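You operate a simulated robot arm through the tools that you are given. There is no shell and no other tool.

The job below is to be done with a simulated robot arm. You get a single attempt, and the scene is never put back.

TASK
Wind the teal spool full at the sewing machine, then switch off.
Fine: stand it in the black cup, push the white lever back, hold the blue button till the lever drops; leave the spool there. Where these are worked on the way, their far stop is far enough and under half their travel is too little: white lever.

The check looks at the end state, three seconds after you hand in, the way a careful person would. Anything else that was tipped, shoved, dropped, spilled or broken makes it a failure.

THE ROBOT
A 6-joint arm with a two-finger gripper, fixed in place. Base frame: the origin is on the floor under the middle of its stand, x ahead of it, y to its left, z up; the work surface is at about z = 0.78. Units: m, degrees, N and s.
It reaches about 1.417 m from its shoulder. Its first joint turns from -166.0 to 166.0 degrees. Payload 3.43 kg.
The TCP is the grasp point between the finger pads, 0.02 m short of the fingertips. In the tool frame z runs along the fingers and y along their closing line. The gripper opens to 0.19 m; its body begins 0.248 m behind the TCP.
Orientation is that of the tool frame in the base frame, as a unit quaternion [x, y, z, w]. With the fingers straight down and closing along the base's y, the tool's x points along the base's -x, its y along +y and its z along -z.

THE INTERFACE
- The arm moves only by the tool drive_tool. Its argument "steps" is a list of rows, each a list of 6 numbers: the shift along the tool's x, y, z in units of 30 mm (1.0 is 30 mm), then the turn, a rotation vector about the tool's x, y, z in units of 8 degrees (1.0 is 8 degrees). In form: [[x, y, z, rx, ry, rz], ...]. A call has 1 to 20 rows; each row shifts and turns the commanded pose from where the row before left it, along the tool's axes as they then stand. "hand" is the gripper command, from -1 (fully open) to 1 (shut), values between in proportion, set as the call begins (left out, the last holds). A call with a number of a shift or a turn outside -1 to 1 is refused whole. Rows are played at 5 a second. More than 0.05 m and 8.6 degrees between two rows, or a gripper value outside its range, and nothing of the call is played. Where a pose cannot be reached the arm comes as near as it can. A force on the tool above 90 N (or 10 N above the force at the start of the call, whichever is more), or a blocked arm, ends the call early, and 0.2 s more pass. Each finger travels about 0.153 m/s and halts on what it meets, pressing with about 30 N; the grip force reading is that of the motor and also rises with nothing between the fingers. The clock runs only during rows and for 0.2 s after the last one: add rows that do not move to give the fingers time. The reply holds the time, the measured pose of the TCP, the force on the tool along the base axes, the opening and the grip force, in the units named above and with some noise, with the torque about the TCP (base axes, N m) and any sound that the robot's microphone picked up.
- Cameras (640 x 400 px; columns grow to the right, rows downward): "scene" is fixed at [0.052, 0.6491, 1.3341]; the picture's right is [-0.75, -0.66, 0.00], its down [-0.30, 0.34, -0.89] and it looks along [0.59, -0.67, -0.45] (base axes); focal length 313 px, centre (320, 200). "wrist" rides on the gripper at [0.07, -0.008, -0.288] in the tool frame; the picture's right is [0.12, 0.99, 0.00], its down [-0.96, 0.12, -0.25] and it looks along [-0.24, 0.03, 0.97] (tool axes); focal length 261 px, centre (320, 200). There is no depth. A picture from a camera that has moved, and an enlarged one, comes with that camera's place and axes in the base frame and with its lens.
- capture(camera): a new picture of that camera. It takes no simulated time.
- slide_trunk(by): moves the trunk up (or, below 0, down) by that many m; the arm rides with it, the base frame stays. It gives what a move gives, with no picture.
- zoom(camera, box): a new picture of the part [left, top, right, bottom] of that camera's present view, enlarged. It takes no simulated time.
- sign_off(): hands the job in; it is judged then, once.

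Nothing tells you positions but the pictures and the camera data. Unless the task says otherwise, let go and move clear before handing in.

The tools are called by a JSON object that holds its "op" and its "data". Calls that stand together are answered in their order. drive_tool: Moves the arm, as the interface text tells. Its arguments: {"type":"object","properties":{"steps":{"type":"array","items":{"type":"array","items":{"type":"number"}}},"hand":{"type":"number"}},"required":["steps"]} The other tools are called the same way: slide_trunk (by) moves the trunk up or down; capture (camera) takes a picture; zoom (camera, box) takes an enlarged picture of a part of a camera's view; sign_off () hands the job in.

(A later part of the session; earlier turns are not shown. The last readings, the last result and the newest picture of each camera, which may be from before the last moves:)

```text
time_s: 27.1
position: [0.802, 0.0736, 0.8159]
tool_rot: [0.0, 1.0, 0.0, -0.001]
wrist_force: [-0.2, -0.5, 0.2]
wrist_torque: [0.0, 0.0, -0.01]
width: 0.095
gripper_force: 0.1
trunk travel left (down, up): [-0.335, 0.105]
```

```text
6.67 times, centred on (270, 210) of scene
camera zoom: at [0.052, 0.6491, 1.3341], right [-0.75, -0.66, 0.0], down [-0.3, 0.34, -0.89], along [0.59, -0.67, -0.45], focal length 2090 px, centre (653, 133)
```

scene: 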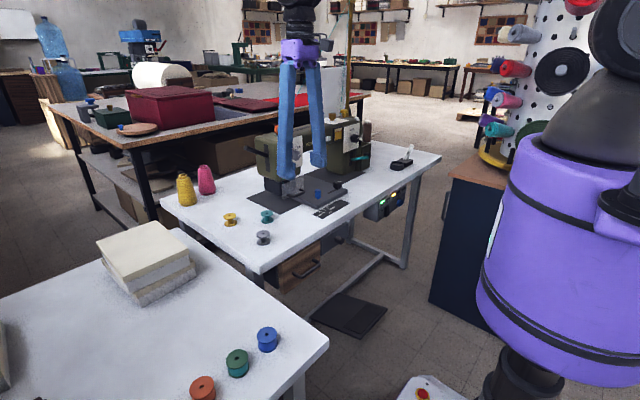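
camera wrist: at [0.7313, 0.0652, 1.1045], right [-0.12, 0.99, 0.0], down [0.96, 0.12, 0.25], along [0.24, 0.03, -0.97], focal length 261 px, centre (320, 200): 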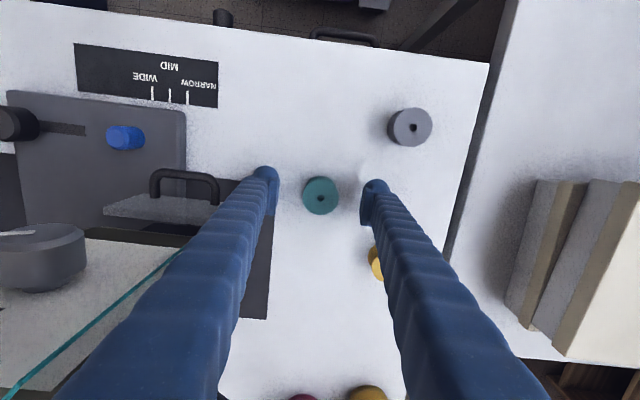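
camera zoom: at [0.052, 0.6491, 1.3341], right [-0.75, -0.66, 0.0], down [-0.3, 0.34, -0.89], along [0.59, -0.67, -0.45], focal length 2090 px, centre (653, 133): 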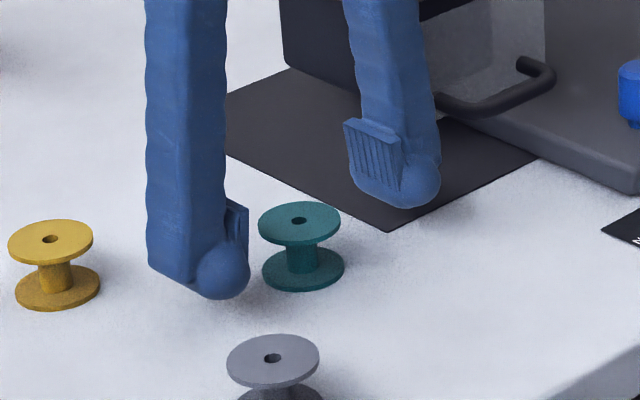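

The pads start about 12 mm above the fingertips, so I'll go 6 mm lower to grip the flange properly, then close.

{"op": "drive_tool", "data": {"steps": [[0, 0, 0.2, 0, 0, 0]]}}

{"op": "drive_tool", "data": {"steps": [[0, 0, 0, 0, 0, 0], [0, 0, 0, 0, 0, 0], [0, 0, 0, 0, 0, 0], [0, 0, 0, 0, 0, 0]], "hand": 1}}

{"op": "zoom", "data": {"camera": "scene", "box": [230, 180, 310, 240]}}

{"op": "zoom", "data": {"camera": "wrist", "box": [260, 150, 380, 230]}}

```text
time_s: 27.5
position: [0.802, 0.0737, 0.8096]
tool_rot: [-0.001, 1.0, 0.0, -0.002]
wrist_force: [0.2, 1.2, 0.6]
wrist_torque: [0.01, -0.02, -0.04]
width: 0.0948
gripper_force: 0.1
trunk travel left (down, up): [-0.335, 0.105]
```

```text
time_s: 28.5
position: [0.8016, 0.0745, 0.8103]
tool_rot: [0.0, 1.0, 0.001, -0.001]
wrist_force: [-0.1, 0.2, -1.1]
wrist_torque: [-0.02, 0.0, 0.02]
width: 0.0381
gripper_force: 30.3
trunk travel left (down, up): [-0.335, 0.105]
```

```text
6.67 times, centred on (270, 210) of scene
camera zoom: at [0.052, 0.6491, 1.3341], right [-0.75, -0.66, 0.0], down [-0.3, 0.34, -0.89], along [0.59, -0.67, -0.45], focal length 2090 px, centre (653, 133)
```

zoom: 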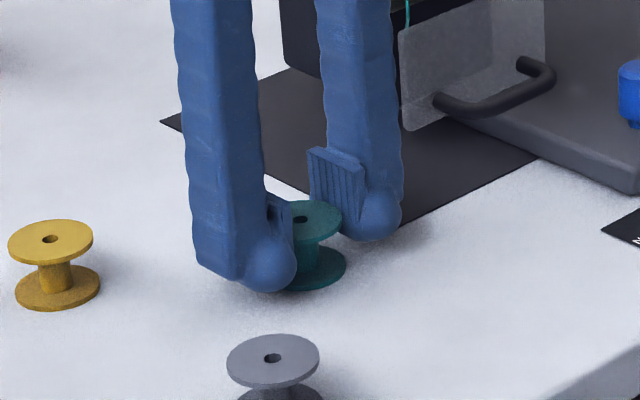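

```text
5.00 times, centred on (320, 190) of wrist
camera zoom: at [0.7315, 0.0652, 1.0985], right [-0.12, 0.99, 0.0], down [0.96, 0.12, 0.25], along [0.24, 0.03, -0.97], focal length 1303 px, centre (320, 250)
```

zoom: 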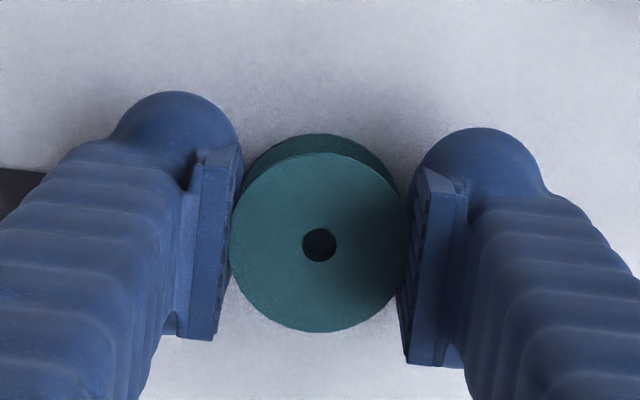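

The grip is firm at 38 mm. I'll lift the spool straight up and check that it stays in the fingers.

{"op": "drive_tool", "data": {"steps": [[0, 0, -0.3, 0, 0, 0], [0, 0, -0.5, 0, 0, 0], [0, 0, -0.8, 0, 0, 0], [0, 0, -0.8, 0, 0, 0], [0, 0, -0.8, 0, 0, 0], [0, 0, -0.9, 0, 0, 0], [0, 0, -0.9, 0, 0, 0], [0, 0, -0.9, 0, 0, 0], [0, 0, -0.9, 0, 0, 0], [0, 0, -0.9, 0, 0, 0]]}}

{"op": "zoom", "data": {"camera": "wrist", "box": [260, 150, 380, 230]}}

{"op": "capture", "data": {"camera": "scene"}}

```text
time_s: 30.7
position: [0.8018, 0.0753, 1.0418]
tool_rot: [-0.001, 1.0, 0.001, -0.002]
wrist_force: [-0.9, -0.1, 0.2]
wrist_torque: [-0.03, -0.06, -0.01]
width: 0.0383
gripper_force: 29.7
trunk travel left (down, up): [-0.335, 0.105]
```

```text
5.00 times, centred on (320, 190) of wrist
camera zoom: at [0.7316, 0.0647, 1.3301], right [-0.12, 0.99, 0.0], down [0.96, 0.12, 0.24], along [0.24, 0.03, -0.97], focal length 1303 px, centre (320, 250)
```

zoom: 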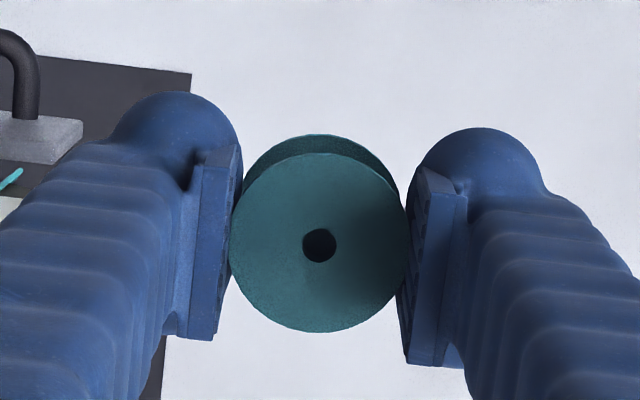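

```text
taken
```

scene: 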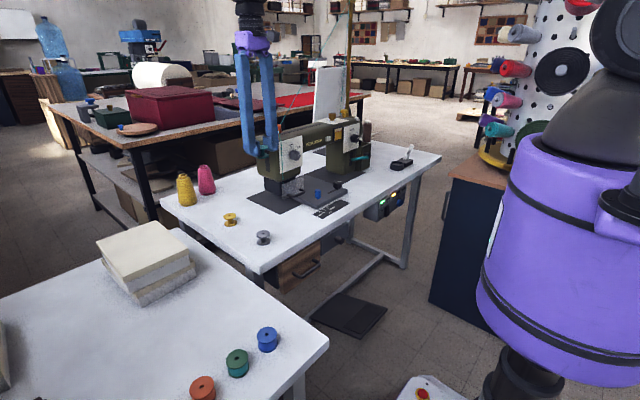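

The spool is held upright. I'll retreat to x ≈ 0.62 and turn the gripper 90° so the fingers close along x, which keeps them off the lever block at the cup.

{"op": "drive_tool", "data": {"steps": [[0.866, 0, 0, 0, 0, 0], [0.866, 0, 0, 0, 0, 0], [0.866, 0, 0, 0, 0, 0], [0.866, 0, 0, 0, 0, 0], [0.866, 0, 0, 0, 0, 0], [0.866, 0, 0, 0, 0, 0], [0.866, 0, 0, 0, 0, 0], [0, 0, 0, 0, 0, -0.9375], [0, 0, 0, 0, 0, -0.9375], [0, 0, 0, 0, 0, -0.9375], [0, 0, 0, 0, 0, -0.9375], [0, 0, 0, 0, 0, -0.9375], [0, 0, 0, 0, 0, -0.9375], [0, 0, 0, 0, 0, -0.9375], [0, 0, 0, 0, 0, -0.9375], [0, 0, 0, 0, 0, -0.9375], [0, 0, 0, 0, 0, -0.9375], [0, 0, 0, 0, 0, -0.9375], [0, 0, 0, 0, 0, -0.9375]]}}

{"op": "capture", "data": {"camera": "wrist"}}

```text
time_s: 34.7
position: [0.6213, 0.0733, 1.0418]
tool_rot: [0.709, -0.706, -0.001, 0.0]
wrist_force: [0.0, 1.1, -0.4]
wrist_torque: [0.0, 0.0, -0.02]
width: 0.038
gripper_force: 30.5
trunk travel left (down, up): [-0.335, 0.105]
```

```text
taken
camera wrist: at [0.6288, 0.0026, 1.3295], right [-0.99, -0.12, 0.0], down [-0.12, 0.96, 0.25], along [-0.03, 0.25, -0.97], focal length 261 px, centre (320, 200)
```

wrist: 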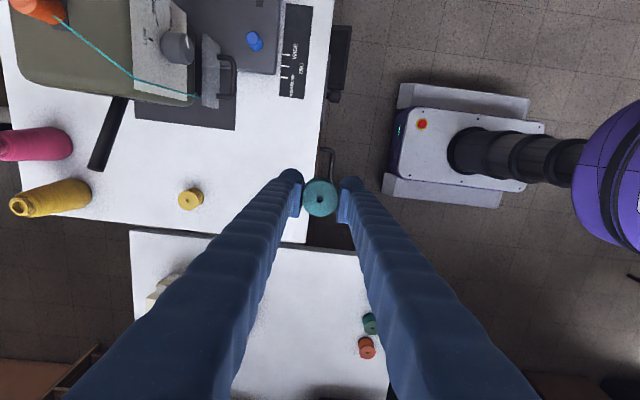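

Rotation is done with the spool still held. I'll travel along −y in front of the machine to the cup.

{"op": "drive_tool", "data": {"steps": [[0.985, 0, 0, 0, 0, 0], [0.985, 0, 0, 0, 0, 0], [0.985, 0, 0, 0, 0, 0], [0.985, 0, 0, 0, 0, 0], [0.985, 0, 0, 0, 0, 0], [0.985, 0, 0, 0, 0, 0], [0.985, 0, 0, 0, 0, 0], [0.985, 0, 0, 0, 0, 0], [0.985, 0, 0, 0, 0, 0], [0.985, 0, 0, 0, 0, 0], [0.985, 0, 0, 0, 0, 0], [0.985, 0, 0, 0, 0, 0], [0.985, 0, 0, 0, 0, 0], [0.985, 0, 0, 0, 0, 0], [0.985, 0, 0, 0, 0, 0], [0.985, 0, 0, 0, 0, 0], [0.985, 0, 0, 0, 0, 0], [0.985, 0, 0, 0, 0, 0], [0.985, 0, 0, 0, 0, 0], [0.985, 0, 0, 0, 0, 0]]}}

{"op": "drive_tool", "data": {"steps": [[0.985, 0, 0, 0, 0, 0], [0.985, 0, 0, 0, 0, 0], [0.985, 0, 0, 0, 0, 0], [0.985, 0, 0, 0, 0, 0], [0.985, 0, 0, 0, 0, 0]]}}

{"op": "capture", "data": {"camera": "wrist"}}

{"op": "capture", "data": {"camera": "scene"}}

```text
time_s: 38.9
position: [0.6203, -0.5194, 1.0398]
tool_rot: [0.707, -0.707, -0.002, -0.001]
wrist_force: [-0.2, 0.1, -0.1]
wrist_torque: [0.07, 0.02, -0.02]
width: 0.038
gripper_force: 29.7
trunk travel left (down, up): [-0.335, 0.105]
```

```text
time_s: 40.1
position: [0.6194, -0.6673, 1.0387]
tool_rot: [-0.707, 0.707, 0.002, 0.001]
wrist_force: [-0.6, -0.4, -0.2]
wrist_torque: [0.05, 0.0, 0.0]
width: 0.038
gripper_force: 29.6
trunk travel left (down, up): [-0.335, 0.105]
```

```text
taken
camera wrist: at [0.6291, -0.738, 1.3267], right [-0.99, -0.12, 0.0], down [-0.12, 0.96, 0.25], along [-0.03, 0.25, -0.97], focal length 261 px, centre (320, 200)
```

wrist: 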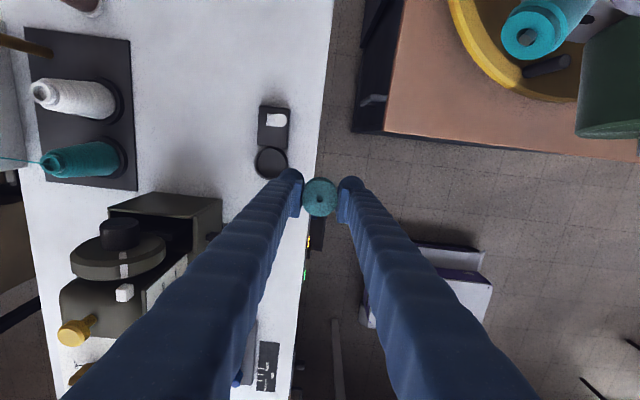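

```text
taken
```

scene: 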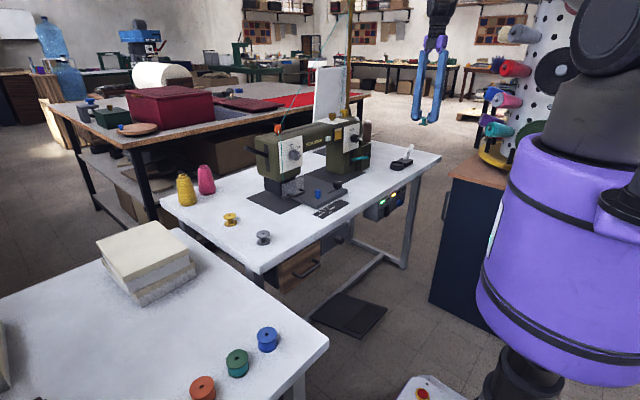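

{"op": "zoom", "data": {"camera": "wrist", "box": [230, 90, 330, 190]}}

```text
4.00 times, centred on (280, 140) of wrist
camera zoom: at [0.6291, -0.738, 1.3267], right [-0.99, -0.12, 0.0], down [-0.12, 0.96, 0.25], along [-0.03, 0.25, -0.97], focal length 1043 px, centre (480, 440)
```

zoom: 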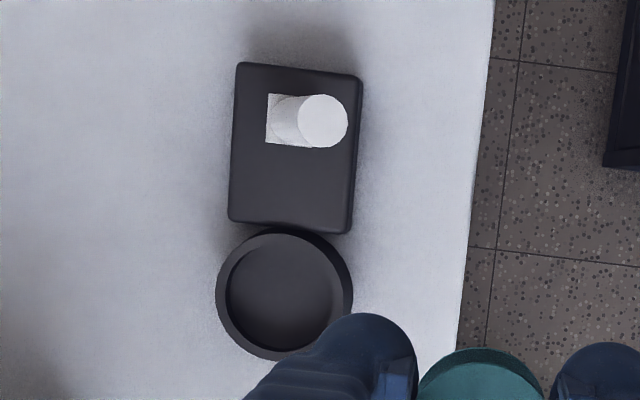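

The cup centre is at about (0.720, -0.669). I'll move above it, go part way down, and re-measure.

{"op": "drive_tool", "data": {"steps": [[0.01, -0.838, 0, 0, 0, 0], [0.01, -0.838, 0, 0, 0, 0], [0.01, -0.838, 0, 0, 0, 0], [0.01, -0.838, 0, 0, 0, 0], [0, 0, 0.9, 0, 0, 0], [0, 0, 0.9, 0, 0, 0], [0, 0, 0.9, 0, 0, 0]]}}

{"op": "zoom", "data": {"camera": "wrist", "box": [260, 110, 380, 230]}}

{"op": "zoom", "data": {"camera": "scene", "box": [360, 100, 450, 180]}}

```text
time_s: 41.7
position: [0.722, -0.667, 0.9577]
tool_rot: [0.708, -0.707, -0.003, 0.0]
wrist_force: [-0.4, 0.3, 0.1]
wrist_torque: [0.04, 0.0, 0.0]
width: 0.0378
gripper_force: 30.2
trunk travel left (down, up): [-0.335, 0.105]
```

```text
3.33 times, centred on (320, 170) of wrist
camera zoom: at [0.7305, -0.7381, 1.245], right [-0.99, -0.12, 0.0], down [-0.12, 0.96, 0.25], along [-0.03, 0.25, -0.97], focal length 869 px, centre (320, 300)
```

zoom: 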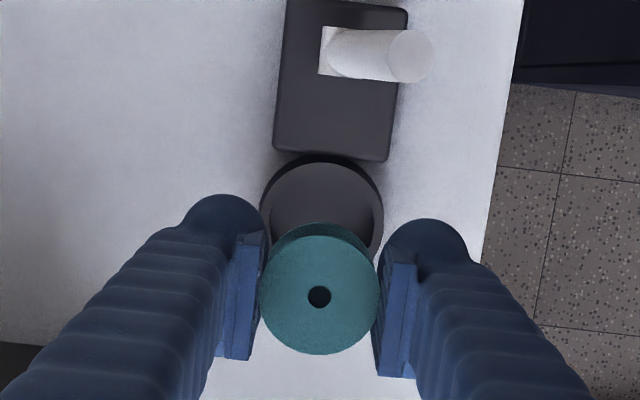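

```text
5.00 times, centred on (405, 140) of scene
camera zoom: at [0.052, 0.6491, 1.3341], right [-0.75, -0.66, 0.0], down [-0.3, 0.34, -0.89], along [0.59, -0.67, -0.45], focal length 1567 px, centre (-105, 500)
```

zoom: 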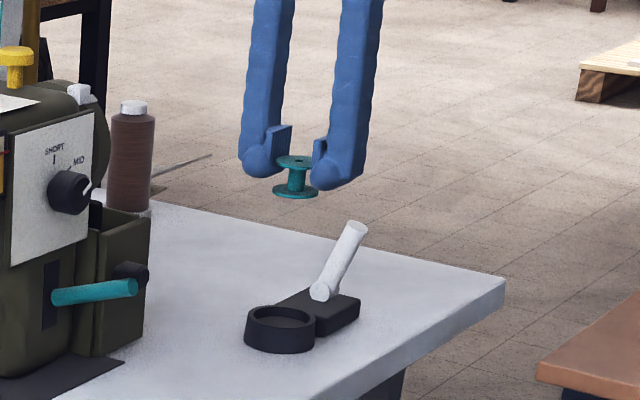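

{"op": "drive_tool", "data": {"steps": [[0.1, 0.03, 0, 0, 0, 0], [0, 0, 0.9, 0, 0, 0], [0, 0, 0.9, 0, 0, 0], [0, 0, 0.9, 0, 0, 0]]}}

{"op": "zoom", "data": {"camera": "wrist", "box": [260, 110, 380, 230]}}

{"op": "zoom", "data": {"camera": "scene", "box": [375, 120, 435, 180]}}

```text
time_s: 42.7
position: [0.7191, -0.67, 0.8784]
tool_rot: [0.708, -0.706, -0.002, 0.0]
wrist_force: [-0.2, 0.9, 0.6]
wrist_torque: [-0.01, 0.06, 0.01]
width: 0.038
gripper_force: 30.0
trunk travel left (down, up): [-0.335, 0.105]
```

```text
3.33 times, centred on (320, 170) of wrist
camera zoom: at [0.7291, -0.7413, 1.1646], right [-0.99, -0.12, 0.0], down [-0.12, 0.96, 0.25], along [-0.03, 0.25, -0.97], focal length 869 px, centre (320, 300)
```

zoom: 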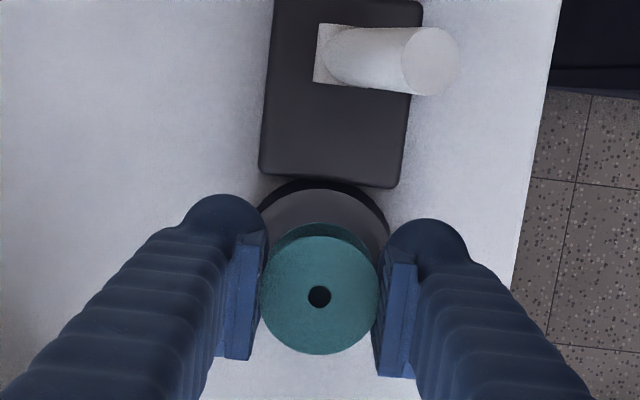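

```text
6.67 times, centred on (405, 150) of scene
camera zoom: at [0.052, 0.6491, 1.3341], right [-0.75, -0.66, 0.0], down [-0.3, 0.34, -0.89], along [0.59, -0.67, -0.45], focal length 2090 px, centre (-247, 533)
```

zoom: 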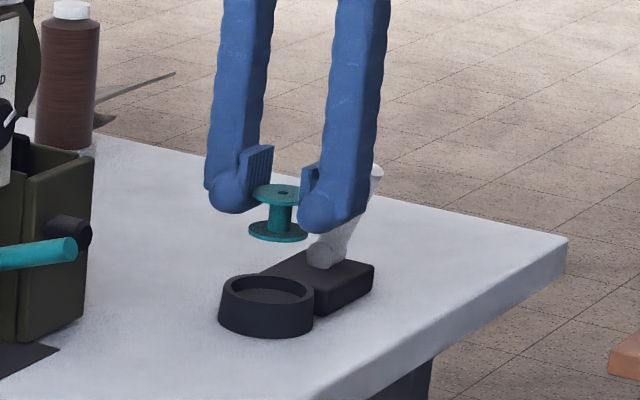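

The cup centre comes out at about (0.7195, -0.669), within 2 mm of the spool. I'll descend to just above the floor of the cup and then creep.

{"op": "drive_tool", "data": {"steps": [[-0.05, -0.02, 0.5, 0, 0, 0], [0, 0, 0.5, 0, 0, 0], [0, 0, 0.44, 0, 0, 0]]}}

{"op": "zoom", "data": {"camera": "wrist", "box": [260, 110, 380, 230]}}

{"op": "zoom", "data": {"camera": "scene", "box": [385, 140, 425, 180]}}

```text
time_s: 43.5
position: [0.7207, -0.6694, 0.8341]
tool_rot: [0.708, -0.706, -0.002, 0.0]
wrist_force: [-0.4, 0.8, -1.0]
wrist_torque: [-0.03, 0.01, 0.0]
width: 0.038
gripper_force: 30.2
trunk travel left (down, up): [-0.335, 0.105]
```

```text
3.33 times, centred on (320, 170) of wrist
camera zoom: at [0.7294, -0.74, 1.1221], right [-0.99, -0.12, 0.0], down [-0.12, 0.96, 0.25], along [-0.03, 0.25, -0.97], focal length 869 px, centre (320, 300)
```

zoom: 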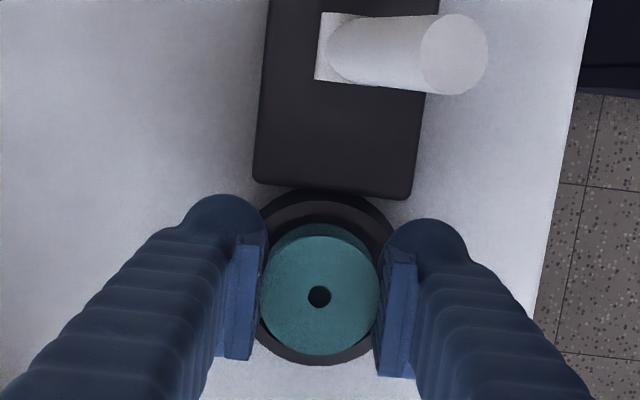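

```text
10.00 times, centred on (405, 160) of scene
camera zoom: at [0.052, 0.6491, 1.3341], right [-0.75, -0.66, 0.0], down [-0.3, 0.34, -0.89], along [0.59, -0.67, -0.45], focal length 3134 px, centre (-530, 600)
```

zoom: 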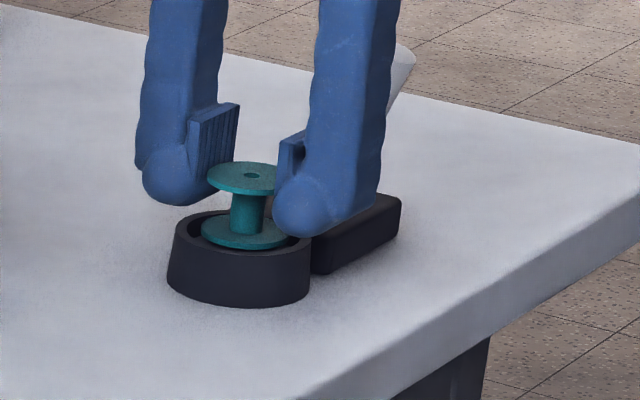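

The spool is centred over the cup with its lower flange at rim level. I'll creep down in 2 mm steps.

{"op": "drive_tool", "data": {"steps": [[0, 0, 0.067, 0, 0, 0], [0, 0, 0.067, 0, 0, 0], [0, 0, 0.067, 0, 0, 0]]}}

{"op": "zoom", "data": {"camera": "scene", "box": [385, 140, 425, 180]}}

```text
time_s: 44.3
position: [0.7193, -0.6683, 0.8279]
tool_rot: [0.707, -0.707, -0.002, 0.0]
wrist_force: [-0.4, 0.1, -1.2]
wrist_torque: [0.05, -0.03, 0.01]
width: 0.0378
gripper_force: 30.6
trunk travel left (down, up): [-0.335, 0.105]
```

```text
10.00 times, centred on (405, 160) of scene
camera zoom: at [0.052, 0.6491, 1.3341], right [-0.75, -0.66, 0.0], down [-0.3, 0.34, -0.89], along [0.59, -0.67, -0.45], focal length 3134 px, centre (-530, 600)
```

zoom: 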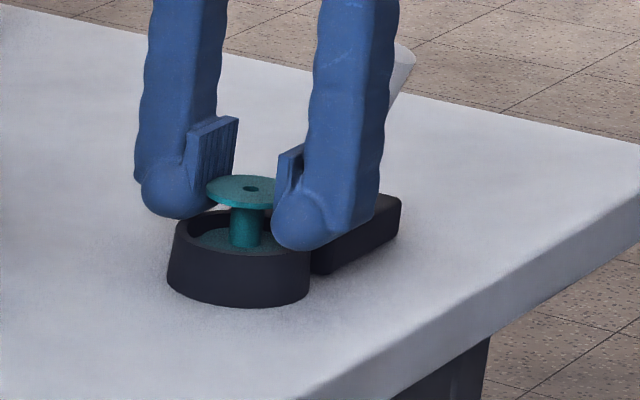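

{"op": "drive_tool", "data": {"steps": [[0, 0, 0.05, 0, 0, 0], [0, 0, 0.05, 0, 0, 0]]}}

{"op": "zoom", "data": {"camera": "scene", "box": [385, 140, 425, 180]}}

```text
time_s: 44.9
position: [0.7195, -0.6691, 0.8249]
tool_rot: [0.707, -0.707, -0.001, 0.0]
wrist_force: [-1.2, 1.2, 5.9]
wrist_torque: [-0.01, 0.01, -0.02]
width: 0.0381
gripper_force: 30.1
trunk travel left (down, up): [-0.335, 0.105]
```

```text
10.00 times, centred on (405, 160) of scene
camera zoom: at [0.052, 0.6491, 1.3341], right [-0.75, -0.66, 0.0], down [-0.3, 0.34, -0.89], along [0.59, -0.67, -0.45], focal length 3134 px, centre (-530, 600)
```

zoom: 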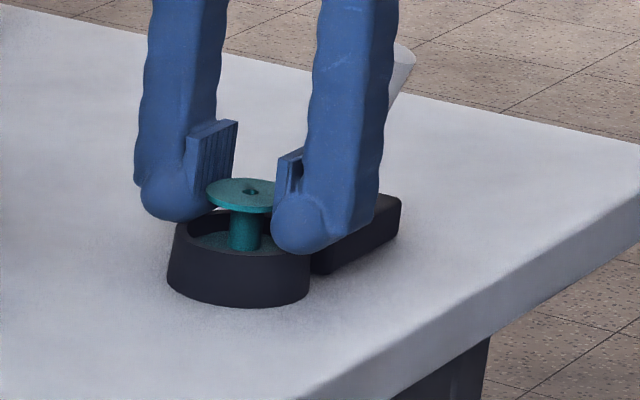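

There's contact at about 6 N, with the spool on the cup floor. I'll release, opening only to about 8 cm, and rise.

{"op": "drive_tool", "data": {"steps": [[0, 0, -0.03, 0, 0, 0]]}}

{"op": "drive_tool", "data": {"steps": [[0, 0, 0, 0, 0, 0], [0, 0, 0, 0, 0, 0], [0, 0, 0, 0, 0, 0]], "hand": 0.2}}

{"op": "zoom", "data": {"camera": "scene", "box": [385, 140, 425, 180]}}

{"op": "zoom", "data": {"camera": "wrist", "box": [260, 110, 380, 230]}}

```text
time_s: 45.3
position: [0.7188, -0.6698, 0.8258]
tool_rot: [0.707, -0.707, -0.002, 0.0]
wrist_force: [0.6, -0.7, 4.4]
wrist_torque: [-0.04, -0.02, 0.02]
width: 0.0381
gripper_force: 29.8
trunk travel left (down, up): [-0.335, 0.105]
```

```text
time_s: 46.1
position: [0.7204, -0.6684, 0.8244]
tool_rot: [0.708, -0.707, -0.003, -0.001]
wrist_force: [0.2, 0.4, 0.9]
wrist_torque: [0.0, 0.01, -0.01]
width: 0.076
gripper_force: 0.0
trunk travel left (down, up): [-0.335, 0.105]
```

```text
10.00 times, centred on (405, 160) of scene
camera zoom: at [0.052, 0.6491, 1.3341], right [-0.75, -0.66, 0.0], down [-0.3, 0.34, -0.89], along [0.59, -0.67, -0.45], focal length 3134 px, centre (-530, 600)
```

zoom: 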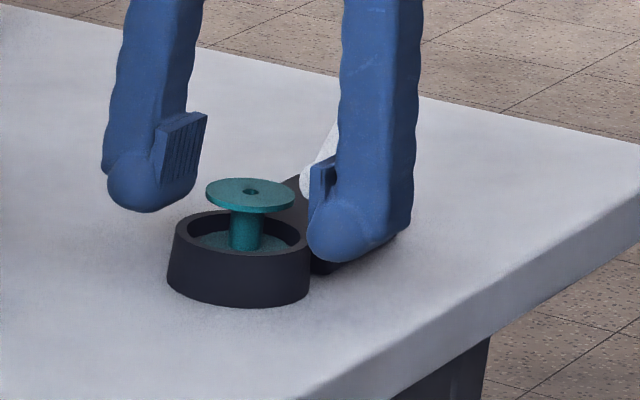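

```text
3.33 times, centred on (320, 170) of wrist
camera zoom: at [0.7289, -0.7394, 1.1135], right [-0.99, -0.12, 0.0], down [-0.12, 0.96, 0.25], along [-0.03, 0.25, -0.97], focal length 869 px, centre (320, 300)
```

zoom: 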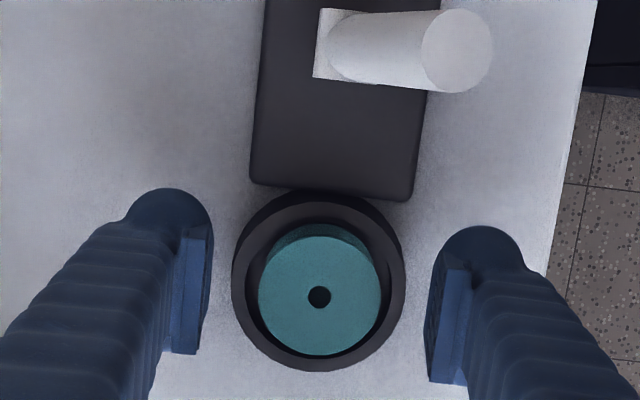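

The spool is standing in the cup. I'll rise, step back in x, and turn the gripper back with the fingers closing to push the lever.

{"op": "drive_tool", "data": {"steps": [[0, 0, -0.5, 0, 0, 0], [0, 0, -0.97, 0, 0, 0], [0, 0, -0.97, 0, 0, 0], [0, 0, -0.97, 0, 0, 0], [0, 0, -0.97, 0, 0, 0], [0, 0, -0.97, 0, 0, 0], [0, 0, -0.6, 0, 0, 0], [0, 0.9, 0, 0, 0, 0], [0, 0.9, 0, 0, 0, 0], [0, 0.9, 0, 0, 0, 0]]}}

{"op": "drive_tool", "data": {"steps": [[0, 0, 0, 0, 0, 0.9375], [0, 0, 0, 0, 0, 0.9375], [0, 0, 0, 0, 0, 0.9375], [0, 0, 0, 0, 0, 0.9375], [0, 0, 0, 0, 0, 0.9375], [0, 0, 0, 0, 0, 0.9375], [0, 0, 0, 0, 0, 0.9375], [0, 0, 0, 0, 0, 0.9375], [0, 0, 0, 0, 0, 0.9375], [0, 0, 0, 0, 0, 0.9375], [0, 0, 0, 0, 0, 0.9375], [0, 0, 0, 0, 0, 0.9375]], "hand": 1}}

{"op": "zoom", "data": {"camera": "scene", "box": [375, 130, 435, 175]}}

{"op": "capture", "data": {"camera": "wrist"}}

```text
time_s: 48.3
position: [0.6391, -0.6701, 1.0058]
tool_rot: [0.708, -0.707, -0.001, 0.0]
wrist_force: [-1.1, 0.5, 1.1]
wrist_torque: [-0.04, -0.05, 0.0]
width: 0.076
gripper_force: 0.1
trunk travel left (down, up): [-0.335, 0.105]
```

```text
time_s: 50.9
position: [0.6394, -0.6685, 1.0043]
tool_rot: [-0.001, 1.0, 0.002, -0.001]
wrist_force: [1.6, 1.1, -0.6]
wrist_torque: [-0.01, 0.0, 0.03]
width: 0.0
gripper_force: 30.1
trunk travel left (down, up): [-0.335, 0.105]
```

```text
8.89 times, centred on (405, 152) of scene
camera zoom: at [0.052, 0.6491, 1.3341], right [-0.75, -0.66, 0.0], down [-0.3, 0.34, -0.89], along [0.59, -0.67, -0.45], focal length 2786 px, centre (-436, 622)
```

zoom: 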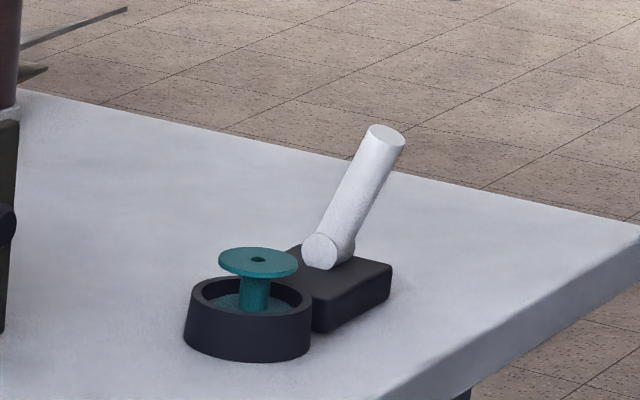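

```text
taken
camera wrist: at [0.5695, -0.6781, 1.2928], right [-0.12, 0.99, 0.0], down [0.96, 0.11, 0.25], along [0.24, 0.03, -0.97], focal length 261 px, centre (320, 200)
```

wrist: 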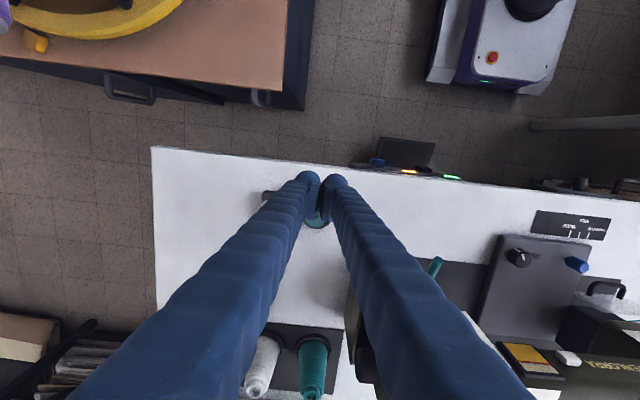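

The spool looks good. I'll line up in front of the lever at y ≈ -0.752 and descend on its operator side, with the fingertips at about z = 0.85.

{"op": "drive_tool", "data": {"steps": [[0.1, -0.928, 0, 0, 0, 0], [0.1, -0.928, 0, 0, 0, 0], [0, -0.928, 0, 0, 0, 0], [0, 0, 0.9, 0, 0, 0], [0, 0, 0.9, 0, 0, 0], [0, 0, 0.9, 0, 0, 0], [0, 0, 0.9, 0, 0, 0], [0, 0, 0.87, 0, 0, 0]]}}

{"op": "zoom", "data": {"camera": "scene", "box": [375, 130, 435, 175]}}

{"op": "capture", "data": {"camera": "wrist"}}

```text
time_s: 52.7
position: [0.6333, -0.7525, 0.8696]
tool_rot: [-0.001, 1.0, 0.001, -0.001]
wrist_force: [-0.4, -0.4, 0.2]
wrist_torque: [0.01, 0.03, 0.02]
width: 0.0002
gripper_force: 30.1
trunk travel left (down, up): [-0.335, 0.105]
```

```text
8.89 times, centred on (405, 152) of scene
camera zoom: at [0.052, 0.6491, 1.3341], right [-0.75, -0.66, 0.0], down [-0.3, 0.34, -0.89], along [0.59, -0.67, -0.45], focal length 2786 px, centre (-436, 622)
```

zoom: 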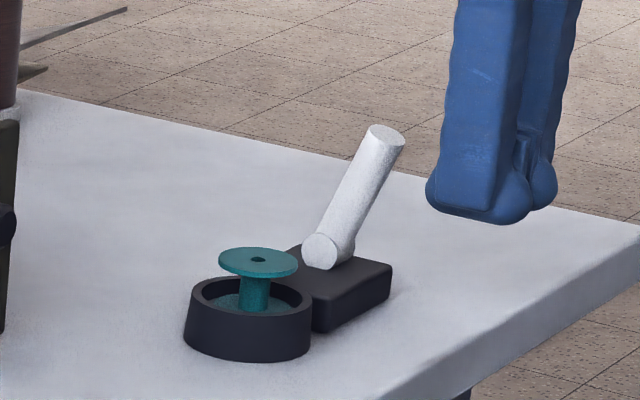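

```text
taken
camera wrist: at [0.5628, -0.7615, 1.1582], right [-0.12, 0.99, 0.0], down [0.96, 0.12, 0.25], along [0.24, 0.03, -0.97], focal length 261 px, centre (320, 200)
```

wrist: 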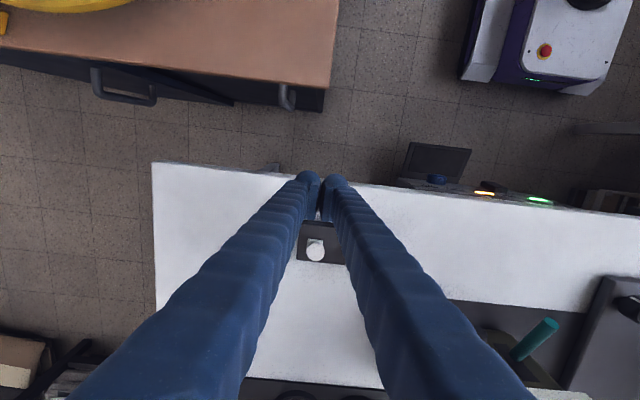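

{"op": "drive_tool", "data": {"steps": [[-0.5, 0, 0, 0, 0, 0], [-0.5, 0, 0, 0, 0, 0], [-0.2, 0, 0, 0, 0, 0], [-0.2, 0, 0, 0, 0, 0]]}}

{"op": "zoom", "data": {"camera": "scene", "box": [375, 130, 435, 175]}}

```text
time_s: 53.7
position: [0.6747, -0.7529, 0.8697]
tool_rot: [0.0, 1.0, 0.001, -0.002]
wrist_force: [0.5, -0.4, -0.1]
wrist_torque: [0.02, 0.01, 0.0]
width: 0.0001
gripper_force: 29.9
trunk travel left (down, up): [-0.335, 0.105]
```

```text
8.89 times, centred on (405, 152) of scene
camera zoom: at [0.052, 0.6491, 1.3341], right [-0.75, -0.66, 0.0], down [-0.3, 0.34, -0.89], along [0.59, -0.67, -0.45], focal length 2786 px, centre (-436, 622)
```

zoom: 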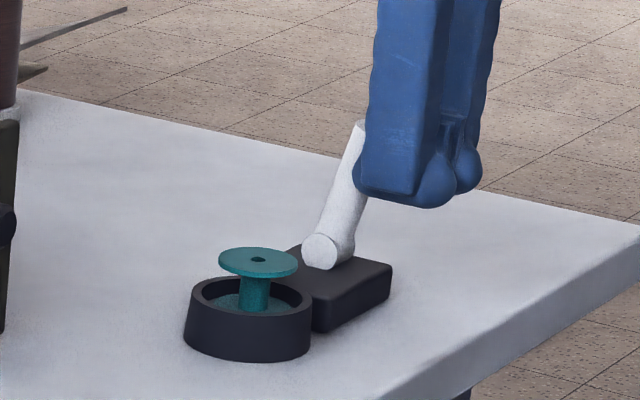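

{"op": "drive_tool", "data": {"steps": [[-0.17, 0, 0, 0, 0, 0], [-0.17, 0, 0, 0, 0, 0], [-0.17, 0, 0, 0, 0, 0]]}}

{"op": "zoom", "data": {"camera": "scene", "box": [375, 130, 435, 175]}}

```text
time_s: 54.5
position: [0.6908, -0.7524, 0.8707]
tool_rot: [-0.001, 1.0, 0.002, 0.0]
wrist_force: [0.2, 0.1, 0.9]
wrist_torque: [0.04, 0.01, -0.01]
width: 0.0
gripper_force: 30.1
trunk travel left (down, up): [-0.335, 0.105]
```

```text
8.89 times, centred on (405, 152) of scene
camera zoom: at [0.052, 0.6491, 1.3341], right [-0.75, -0.66, 0.0], down [-0.3, 0.34, -0.89], along [0.59, -0.67, -0.45], focal length 2786 px, centre (-436, 622)
```

zoom: 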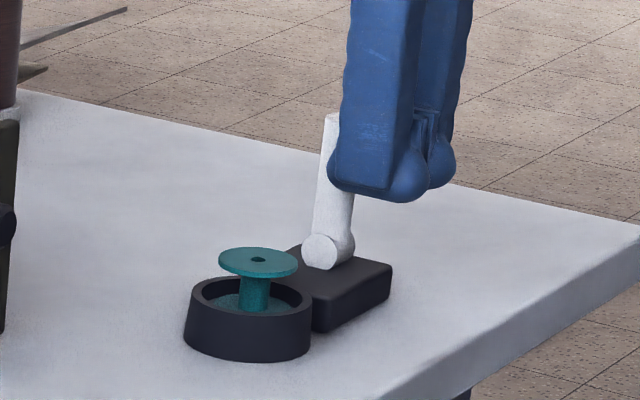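

The lever is moving easily and is about upright now. I'll continue in small steps towards its far stop.

{"op": "drive_tool", "data": {"steps": [[-0.17, 0, 0, 0, 0, 0], [-0.17, 0, 0, 0, 0, 0], [-0.17, 0, 0, 0, 0, 0]]}}

{"op": "zoom", "data": {"camera": "scene", "box": [375, 130, 435, 175]}}

```text
time_s: 55.3
position: [0.6997, -0.7439, 0.8705]
tool_rot: [-0.001, 1.0, 0.001, -0.001]
wrist_force: [0.0, 0.4, -0.2]
wrist_torque: [0.02, -0.01, -0.02]
width: 0.0002
gripper_force: 30.3
out of reach, approached as far as the arm can: row 1, 2, 3
trunk travel left (down, up): [-0.335, 0.105]
```

```text
8.89 times, centred on (405, 152) of scene
camera zoom: at [0.052, 0.6491, 1.3341], right [-0.75, -0.66, 0.0], down [-0.3, 0.34, -0.89], along [0.59, -0.67, -0.45], focal length 2786 px, centre (-436, 622)
```

zoom: 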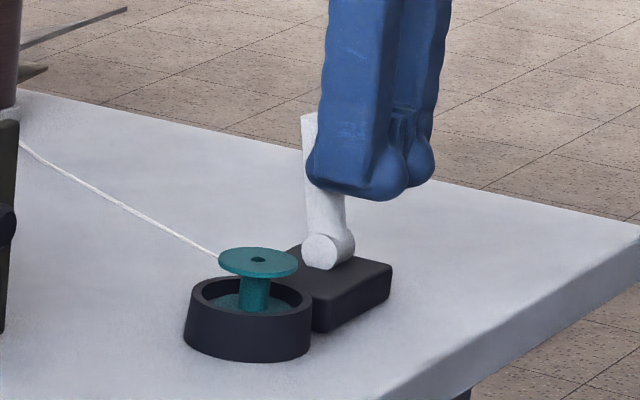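

The arm hit its horizontal reach limit with the tool straight down; a thread now runs to the spool, so the lever has engaged. I'll tilt the tool outward to gain reach and push on to the far stop.

{"op": "drive_tool", "data": {"steps": [[0.1, 0, 0, 0, 0, 0], [0, 0, 0, 0, -1, 0], [0, 0, 0, 0, -1, 0], [0, 0, 0, 0, -1, 0]]}}

{"op": "zoom", "data": {"camera": "scene", "box": [375, 130, 435, 175]}}

{"op": "capture", "data": {"camera": "wrist"}}

```text
time_s: 56.3
position: [0.6967, -0.7445, 0.8727]
tool_rot: [0.0, 0.978, 0.0, 0.208]
wrist_force: [-0.3, -0.8, 0.7]
wrist_torque: [-0.08, 0.05, -0.03]
width: 0.0
gripper_force: 30.0
trunk travel left (down, up): [-0.335, 0.105]
```

```text
8.89 times, centred on (405, 152) of scene
camera zoom: at [0.052, 0.6491, 1.3341], right [-0.75, -0.66, 0.0], down [-0.3, 0.34, -0.89], along [0.59, -0.67, -0.45], focal length 2786 px, centre (-436, 622)
```

zoom: 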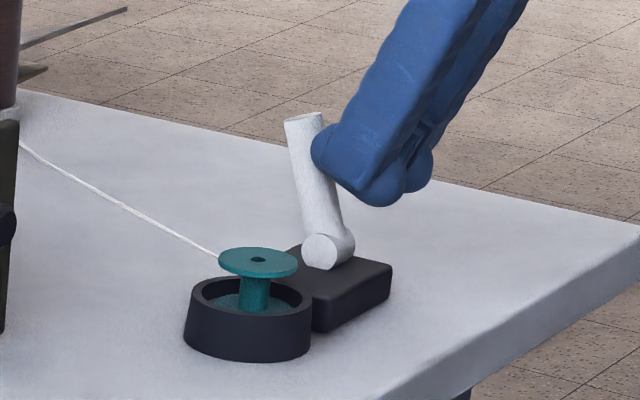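

```text
taken
camera wrist: at [0.5151, -0.753, 1.1076], right [-0.11, 0.99, -0.05], down [0.78, 0.12, 0.62], along [0.62, 0.03, -0.79], focal length 261 px, centre (320, 200)
```

wrist: 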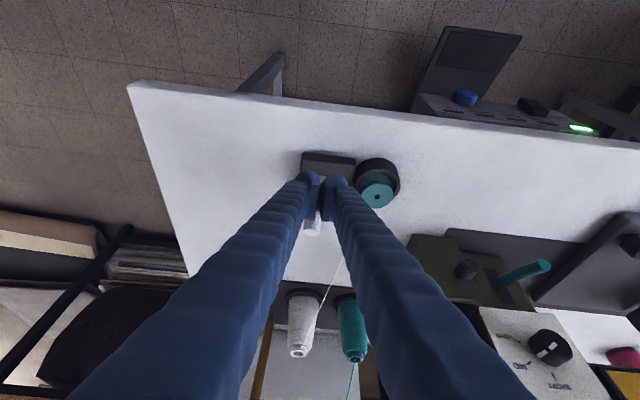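

The FOOT lamp has gone out with the lever back and only ON is lit. I'll push a bit further to reach the far stop.

{"op": "drive_tool", "data": {"steps": [[-0.152, 0, 0.068, 0, 0, 0], [-0.152, 0, 0.068, 0, 0, 0]]}}

{"op": "zoom", "data": {"camera": "scene", "box": [375, 130, 435, 175]}}

```text
time_s: 56.9
position: [0.7062, -0.7438, 0.8715]
tool_rot: [0.0, 0.978, 0.001, 0.207]
wrist_force: [0.0, -0.3, -0.6]
wrist_torque: [-0.02, 0.0, 0.0]
width: 0.0
gripper_force: 29.4
trunk travel left (down, up): [-0.335, 0.105]
```

```text
8.89 times, centred on (405, 152) of scene
camera zoom: at [0.052, 0.6491, 1.3341], right [-0.75, -0.66, 0.0], down [-0.3, 0.34, -0.89], along [0.59, -0.67, -0.45], focal length 2786 px, centre (-436, 622)
```

zoom: 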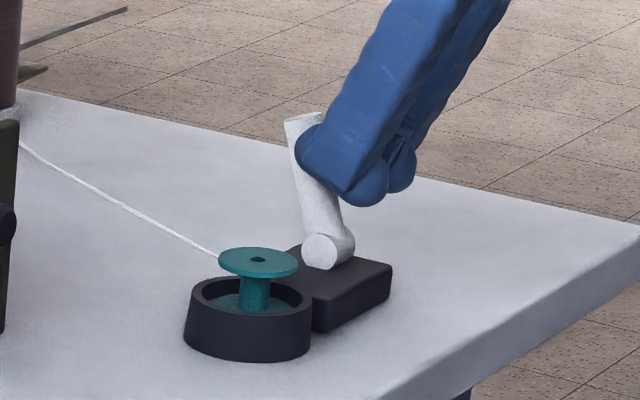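

{"op": "drive_tool", "data": {"steps": [[-0.1, 0, 0.045, 0, 0, 0], [-0.1, 0, 0.045, 0, 0, 0]]}}

{"op": "zoom", "data": {"camera": "scene", "box": [375, 130, 435, 175]}}

```text
time_s: 57.5
position: [0.7088, -0.7439, 0.872]
tool_rot: [0.001, 0.978, 0.002, 0.207]
wrist_force: [-26.9, 0.7, 3.2]
wrist_torque: [0.07, 0.1, -0.26]
width: 0.0
gripper_force: 29.8
trunk travel left (down, up): [-0.335, 0.105]
```

```text
8.89 times, centred on (405, 152) of scene
camera zoom: at [0.052, 0.6491, 1.3341], right [-0.75, -0.66, 0.0], down [-0.3, 0.34, -0.89], along [0.59, -0.67, -0.45], focal length 2786 px, centre (-436, 622)
```

zoom: 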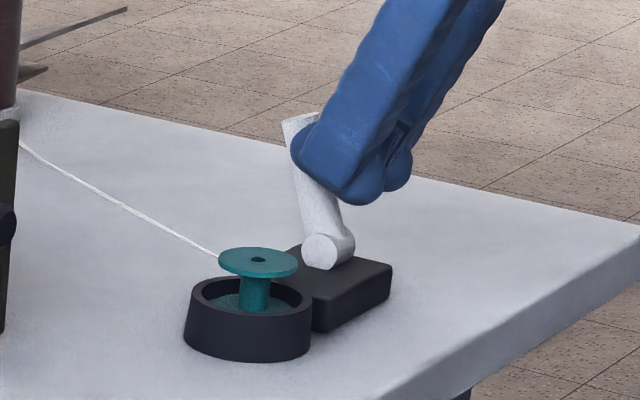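

That's solid contact at 27 N, so the lever is at its far stop. I'll back straight off and check that it stays.

{"op": "drive_tool", "data": {"steps": [[0.3, 0, -0.135, 0, 0, 0], [0.76, 0, -0.34, 0, 0, 0], [0.76, 0, -0.34, 0, 0, 0], [0.76, 0, -0.34, 0, 0, 0], [0.76, 0, -0.34, 0, 0, 0]]}}

{"op": "zoom", "data": {"camera": "scene", "box": [375, 130, 435, 175]}}

{"op": "capture", "data": {"camera": "wrist"}}

```text
time_s: 58.7
position: [0.6032, -0.7459, 0.8722]
tool_rot: [0.0, 0.978, 0.001, 0.208]
wrist_force: [-0.6, -0.1, -0.2]
wrist_torque: [0.03, -0.06, 0.0]
width: 0.0001
gripper_force: 29.9
trunk travel left (down, up): [-0.335, 0.105]
```

```text
8.89 times, centred on (405, 152) of scene
camera zoom: at [0.052, 0.6491, 1.3341], right [-0.75, -0.66, 0.0], down [-0.3, 0.34, -0.89], along [0.59, -0.67, -0.45], focal length 2786 px, centre (-436, 622)
```

zoom: 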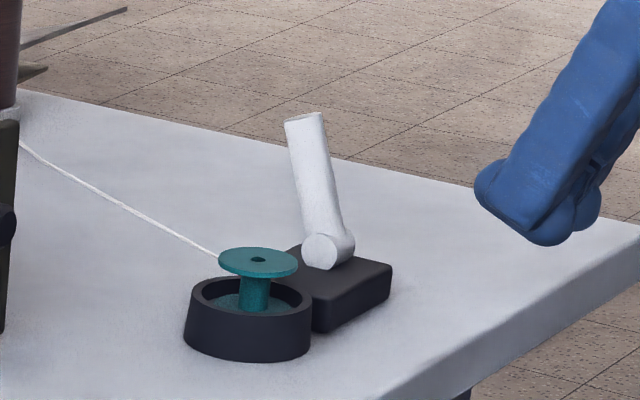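

```text
taken
camera wrist: at [0.4206, -0.7541, 1.1072], right [-0.11, 0.99, -0.05], down [0.78, 0.11, 0.62], along [0.62, 0.03, -0.79], focal length 261 px, centre (320, 200)
```

wrist: 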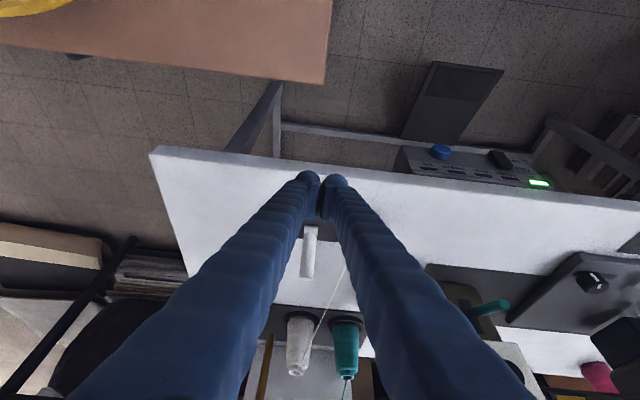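

The lever stays latched back. Next I'll line up with the panel's blue button, using the same 40° tilt and low trunk that worked for the rocker.

{"op": "drive_tool", "data": {"steps": [[0.005, 0.841, -0.562, 0, 0, 0], [0.005, 0.841, -0.562, 0, 0, 0], [0.005, 0.841, -0.562, 0, 0, 0], [0.005, 0.841, -0.562, 0, 0, 0], [0.005, 0.841, -0.562, 0, 0, 0], [0.005, 0.841, -0.562, 0, 0, 0], [0.005, 0.841, -0.562, 0, 0, 0], [0.005, 0.841, -0.562, 0, 0, 0], [0.005, 0.841, -0.562, 0, 0, 0], [0, 0, 0, 0, -1, 0], [0, 0, 0, 0, -1, 0]]}}

{"op": "slide_trunk", "data": {"by": -0.33}}

{"op": "capture", "data": {"camera": "wrist"}}

{"op": "zoom", "data": {"camera": "scene", "box": [355, 130, 455, 220]}}

```text
time_s: 61.1
position: [0.5392, -0.5207, 1.0109]
tool_rot: [0.001, 0.94, 0.002, 0.342]
wrist_force: [0.3, -0.8, 0.1]
wrist_torque: [0.12, -0.06, 0.09]
width: 0.0
gripper_force: 29.8
trunk travel left (down, up): [-0.335, 0.105]
```

```text
time_s: 64.3
position: [0.5399, -0.5188, 0.6807]
tool_rot: [0.0, 0.94, 0.001, 0.341]
wrist_force: [0.6, 0.1, 0.5]
wrist_torque: [0.02, 0.01, 0.02]
width: 0.0001
gripper_force: 30.1
trunk travel left (down, up): [-0.005, 0.435]
```

```text
taken
camera wrist: at [0.3007, -0.5268, 0.857], right [-0.09, 0.99, -0.07], down [0.58, 0.11, 0.81], along [0.81, 0.03, -0.59], focal length 261 px, centre (320, 200)
```

wrist: 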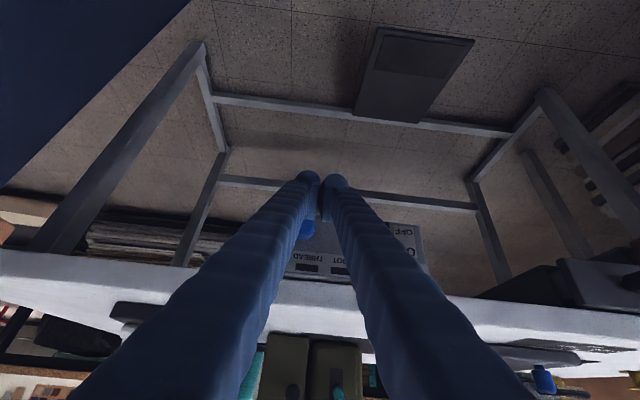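

```text
4.44 times, centred on (405, 175) of scene
camera zoom: at [0.052, 0.6491, 1.3341], right [-0.75, -0.66, 0.0], down [-0.3, 0.34, -0.89], along [0.59, -0.67, -0.45], focal length 1393 px, centre (-58, 311)
```

zoom: 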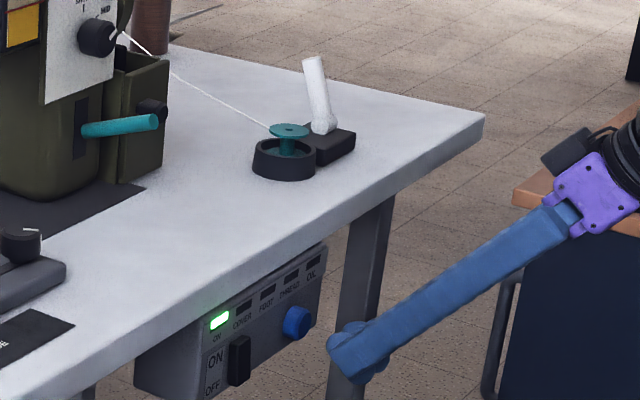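

The blue button is straight ahead, and I can see the spool, thread and lever in the scene view. I'll advance to near contact.

{"op": "drive_tool", "data": {"steps": [[-0.255, 0, 0.2144, 0, 0, 0], [-0.255, 0, 0.2144, 0, 0, 0], [-0.255, 0, 0.2144, 0, 0, 0], [-0.153, 0, 0.129, 0, 0, 0]]}}

{"op": "zoom", "data": {"camera": "scene", "box": [370, 180, 430, 220]}}

```text
time_s: 65.3
position: [0.5761, -0.5189, 0.6812]
tool_rot: [-0.001, 0.94, 0.002, 0.341]
wrist_force: [0.4, -0.6, 0.2]
wrist_torque: [-0.03, -0.01, 0.02]
width: 0.0
gripper_force: 29.9
trunk travel left (down, up): [-0.005, 0.435]
```

```text
10.00 times, centred on (400, 200) of scene
camera zoom: at [0.052, 0.6491, 1.3341], right [-0.75, -0.66, 0.0], down [-0.3, 0.34, -0.89], along [0.59, -0.67, -0.45], focal length 3134 px, centre (-480, 200)
```

zoom: 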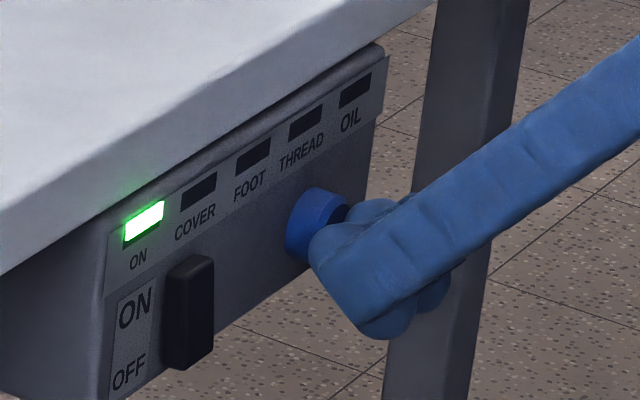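

{"op": "drive_tool", "data": {"steps": [[-0.077, 0, 0.064, 0, 0, 0], [-0.077, 0, 0.064, 0, 0, 0], [-0.051, 0, 0.043, 0, 0, 0]]}}

{"op": "zoom", "data": {"camera": "scene", "box": [370, 180, 430, 220]}}

```text
time_s: 66.2
position: [0.5824, -0.5173, 0.6812]
tool_rot: [0.001, 0.94, 0.001, 0.341]
wrist_force: [-0.1, 0.0, -0.8]
wrist_torque: [0.0, 0.01, 0.01]
width: 0.0
gripper_force: 30.1
trunk travel left (down, up): [-0.005, 0.435]
```

```text
10.00 times, centred on (400, 200) of scene
camera zoom: at [0.052, 0.6491, 1.3341], right [-0.75, -0.66, 0.0], down [-0.3, 0.34, -0.89], along [0.59, -0.67, -0.45], focal length 3134 px, centre (-480, 200)
```

zoom: 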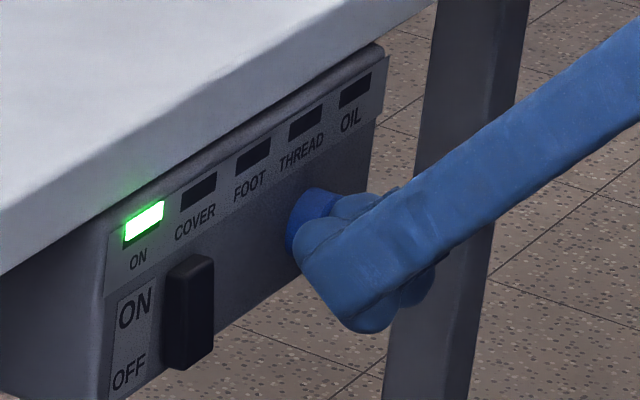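

{"op": "drive_tool", "data": {"steps": [[-0.077, 0, 0.064, 0, 0, 0], [-0.051, 0, 0.043, 0, 0, 0]]}}

{"op": "zoom", "data": {"camera": "scene", "box": [355, 130, 455, 220]}}

```text
time_s: 66.8
position: [0.5877, -0.5182, 0.6798]
tool_rot: [0.0, 0.94, 0.002, 0.341]
wrist_force: [-2.9, -0.2, 0.3]
wrist_torque: [-0.01, -0.02, -0.03]
width: 0.0001
gripper_force: 30.0
trunk travel left (down, up): [-0.005, 0.435]
```

```text
4.44 times, centred on (405, 175) of scene
camera zoom: at [0.052, 0.6491, 1.3341], right [-0.75, -0.66, 0.0], down [-0.3, 0.34, -0.89], along [0.59, -0.67, -0.45], focal length 1393 px, centre (-58, 311)
```

zoom: 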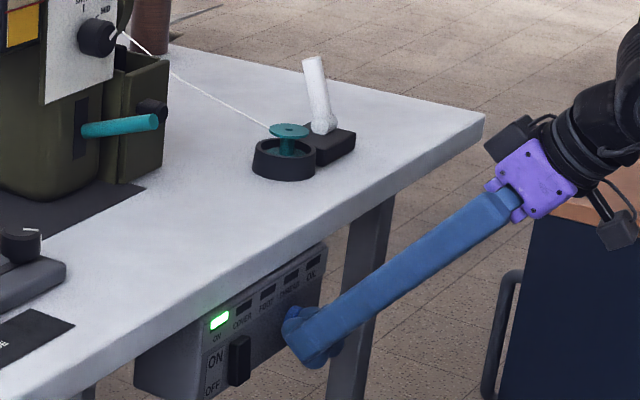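

Light contact on the button. I'll press further until it goes in and listen for a sound.

{"op": "drive_tool", "data": {"steps": [[-0.051, 0, 0.043, 0, 0, 0], [-0.051, 0, 0.043, 0, 0, 0]]}}

{"op": "zoom", "data": {"camera": "scene", "box": [355, 130, 455, 220]}}

```text
time_s: 67.3
position: [0.5926, -0.5182, 0.6805]
tool_rot: [0.0, 0.94, 0.002, 0.341]
wrist_force: [-3.6, 0.1, 1.6]
wrist_torque: [-0.01, -0.07, -0.06]
width: 0.0
gripper_force: 30.6
trunk travel left (down, up): [-0.005, 0.435]
heard: click
```

```text
4.44 times, centred on (405, 175) of scene
camera zoom: at [0.052, 0.6491, 1.3341], right [-0.75, -0.66, 0.0], down [-0.3, 0.34, -0.89], along [0.59, -0.67, -0.45], focal length 1393 px, centre (-58, 311)
```

zoom: 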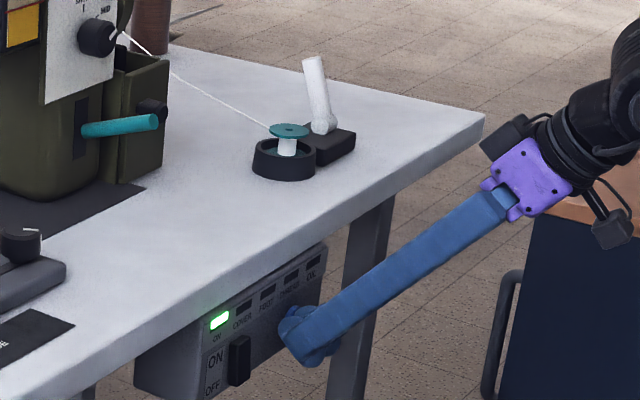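

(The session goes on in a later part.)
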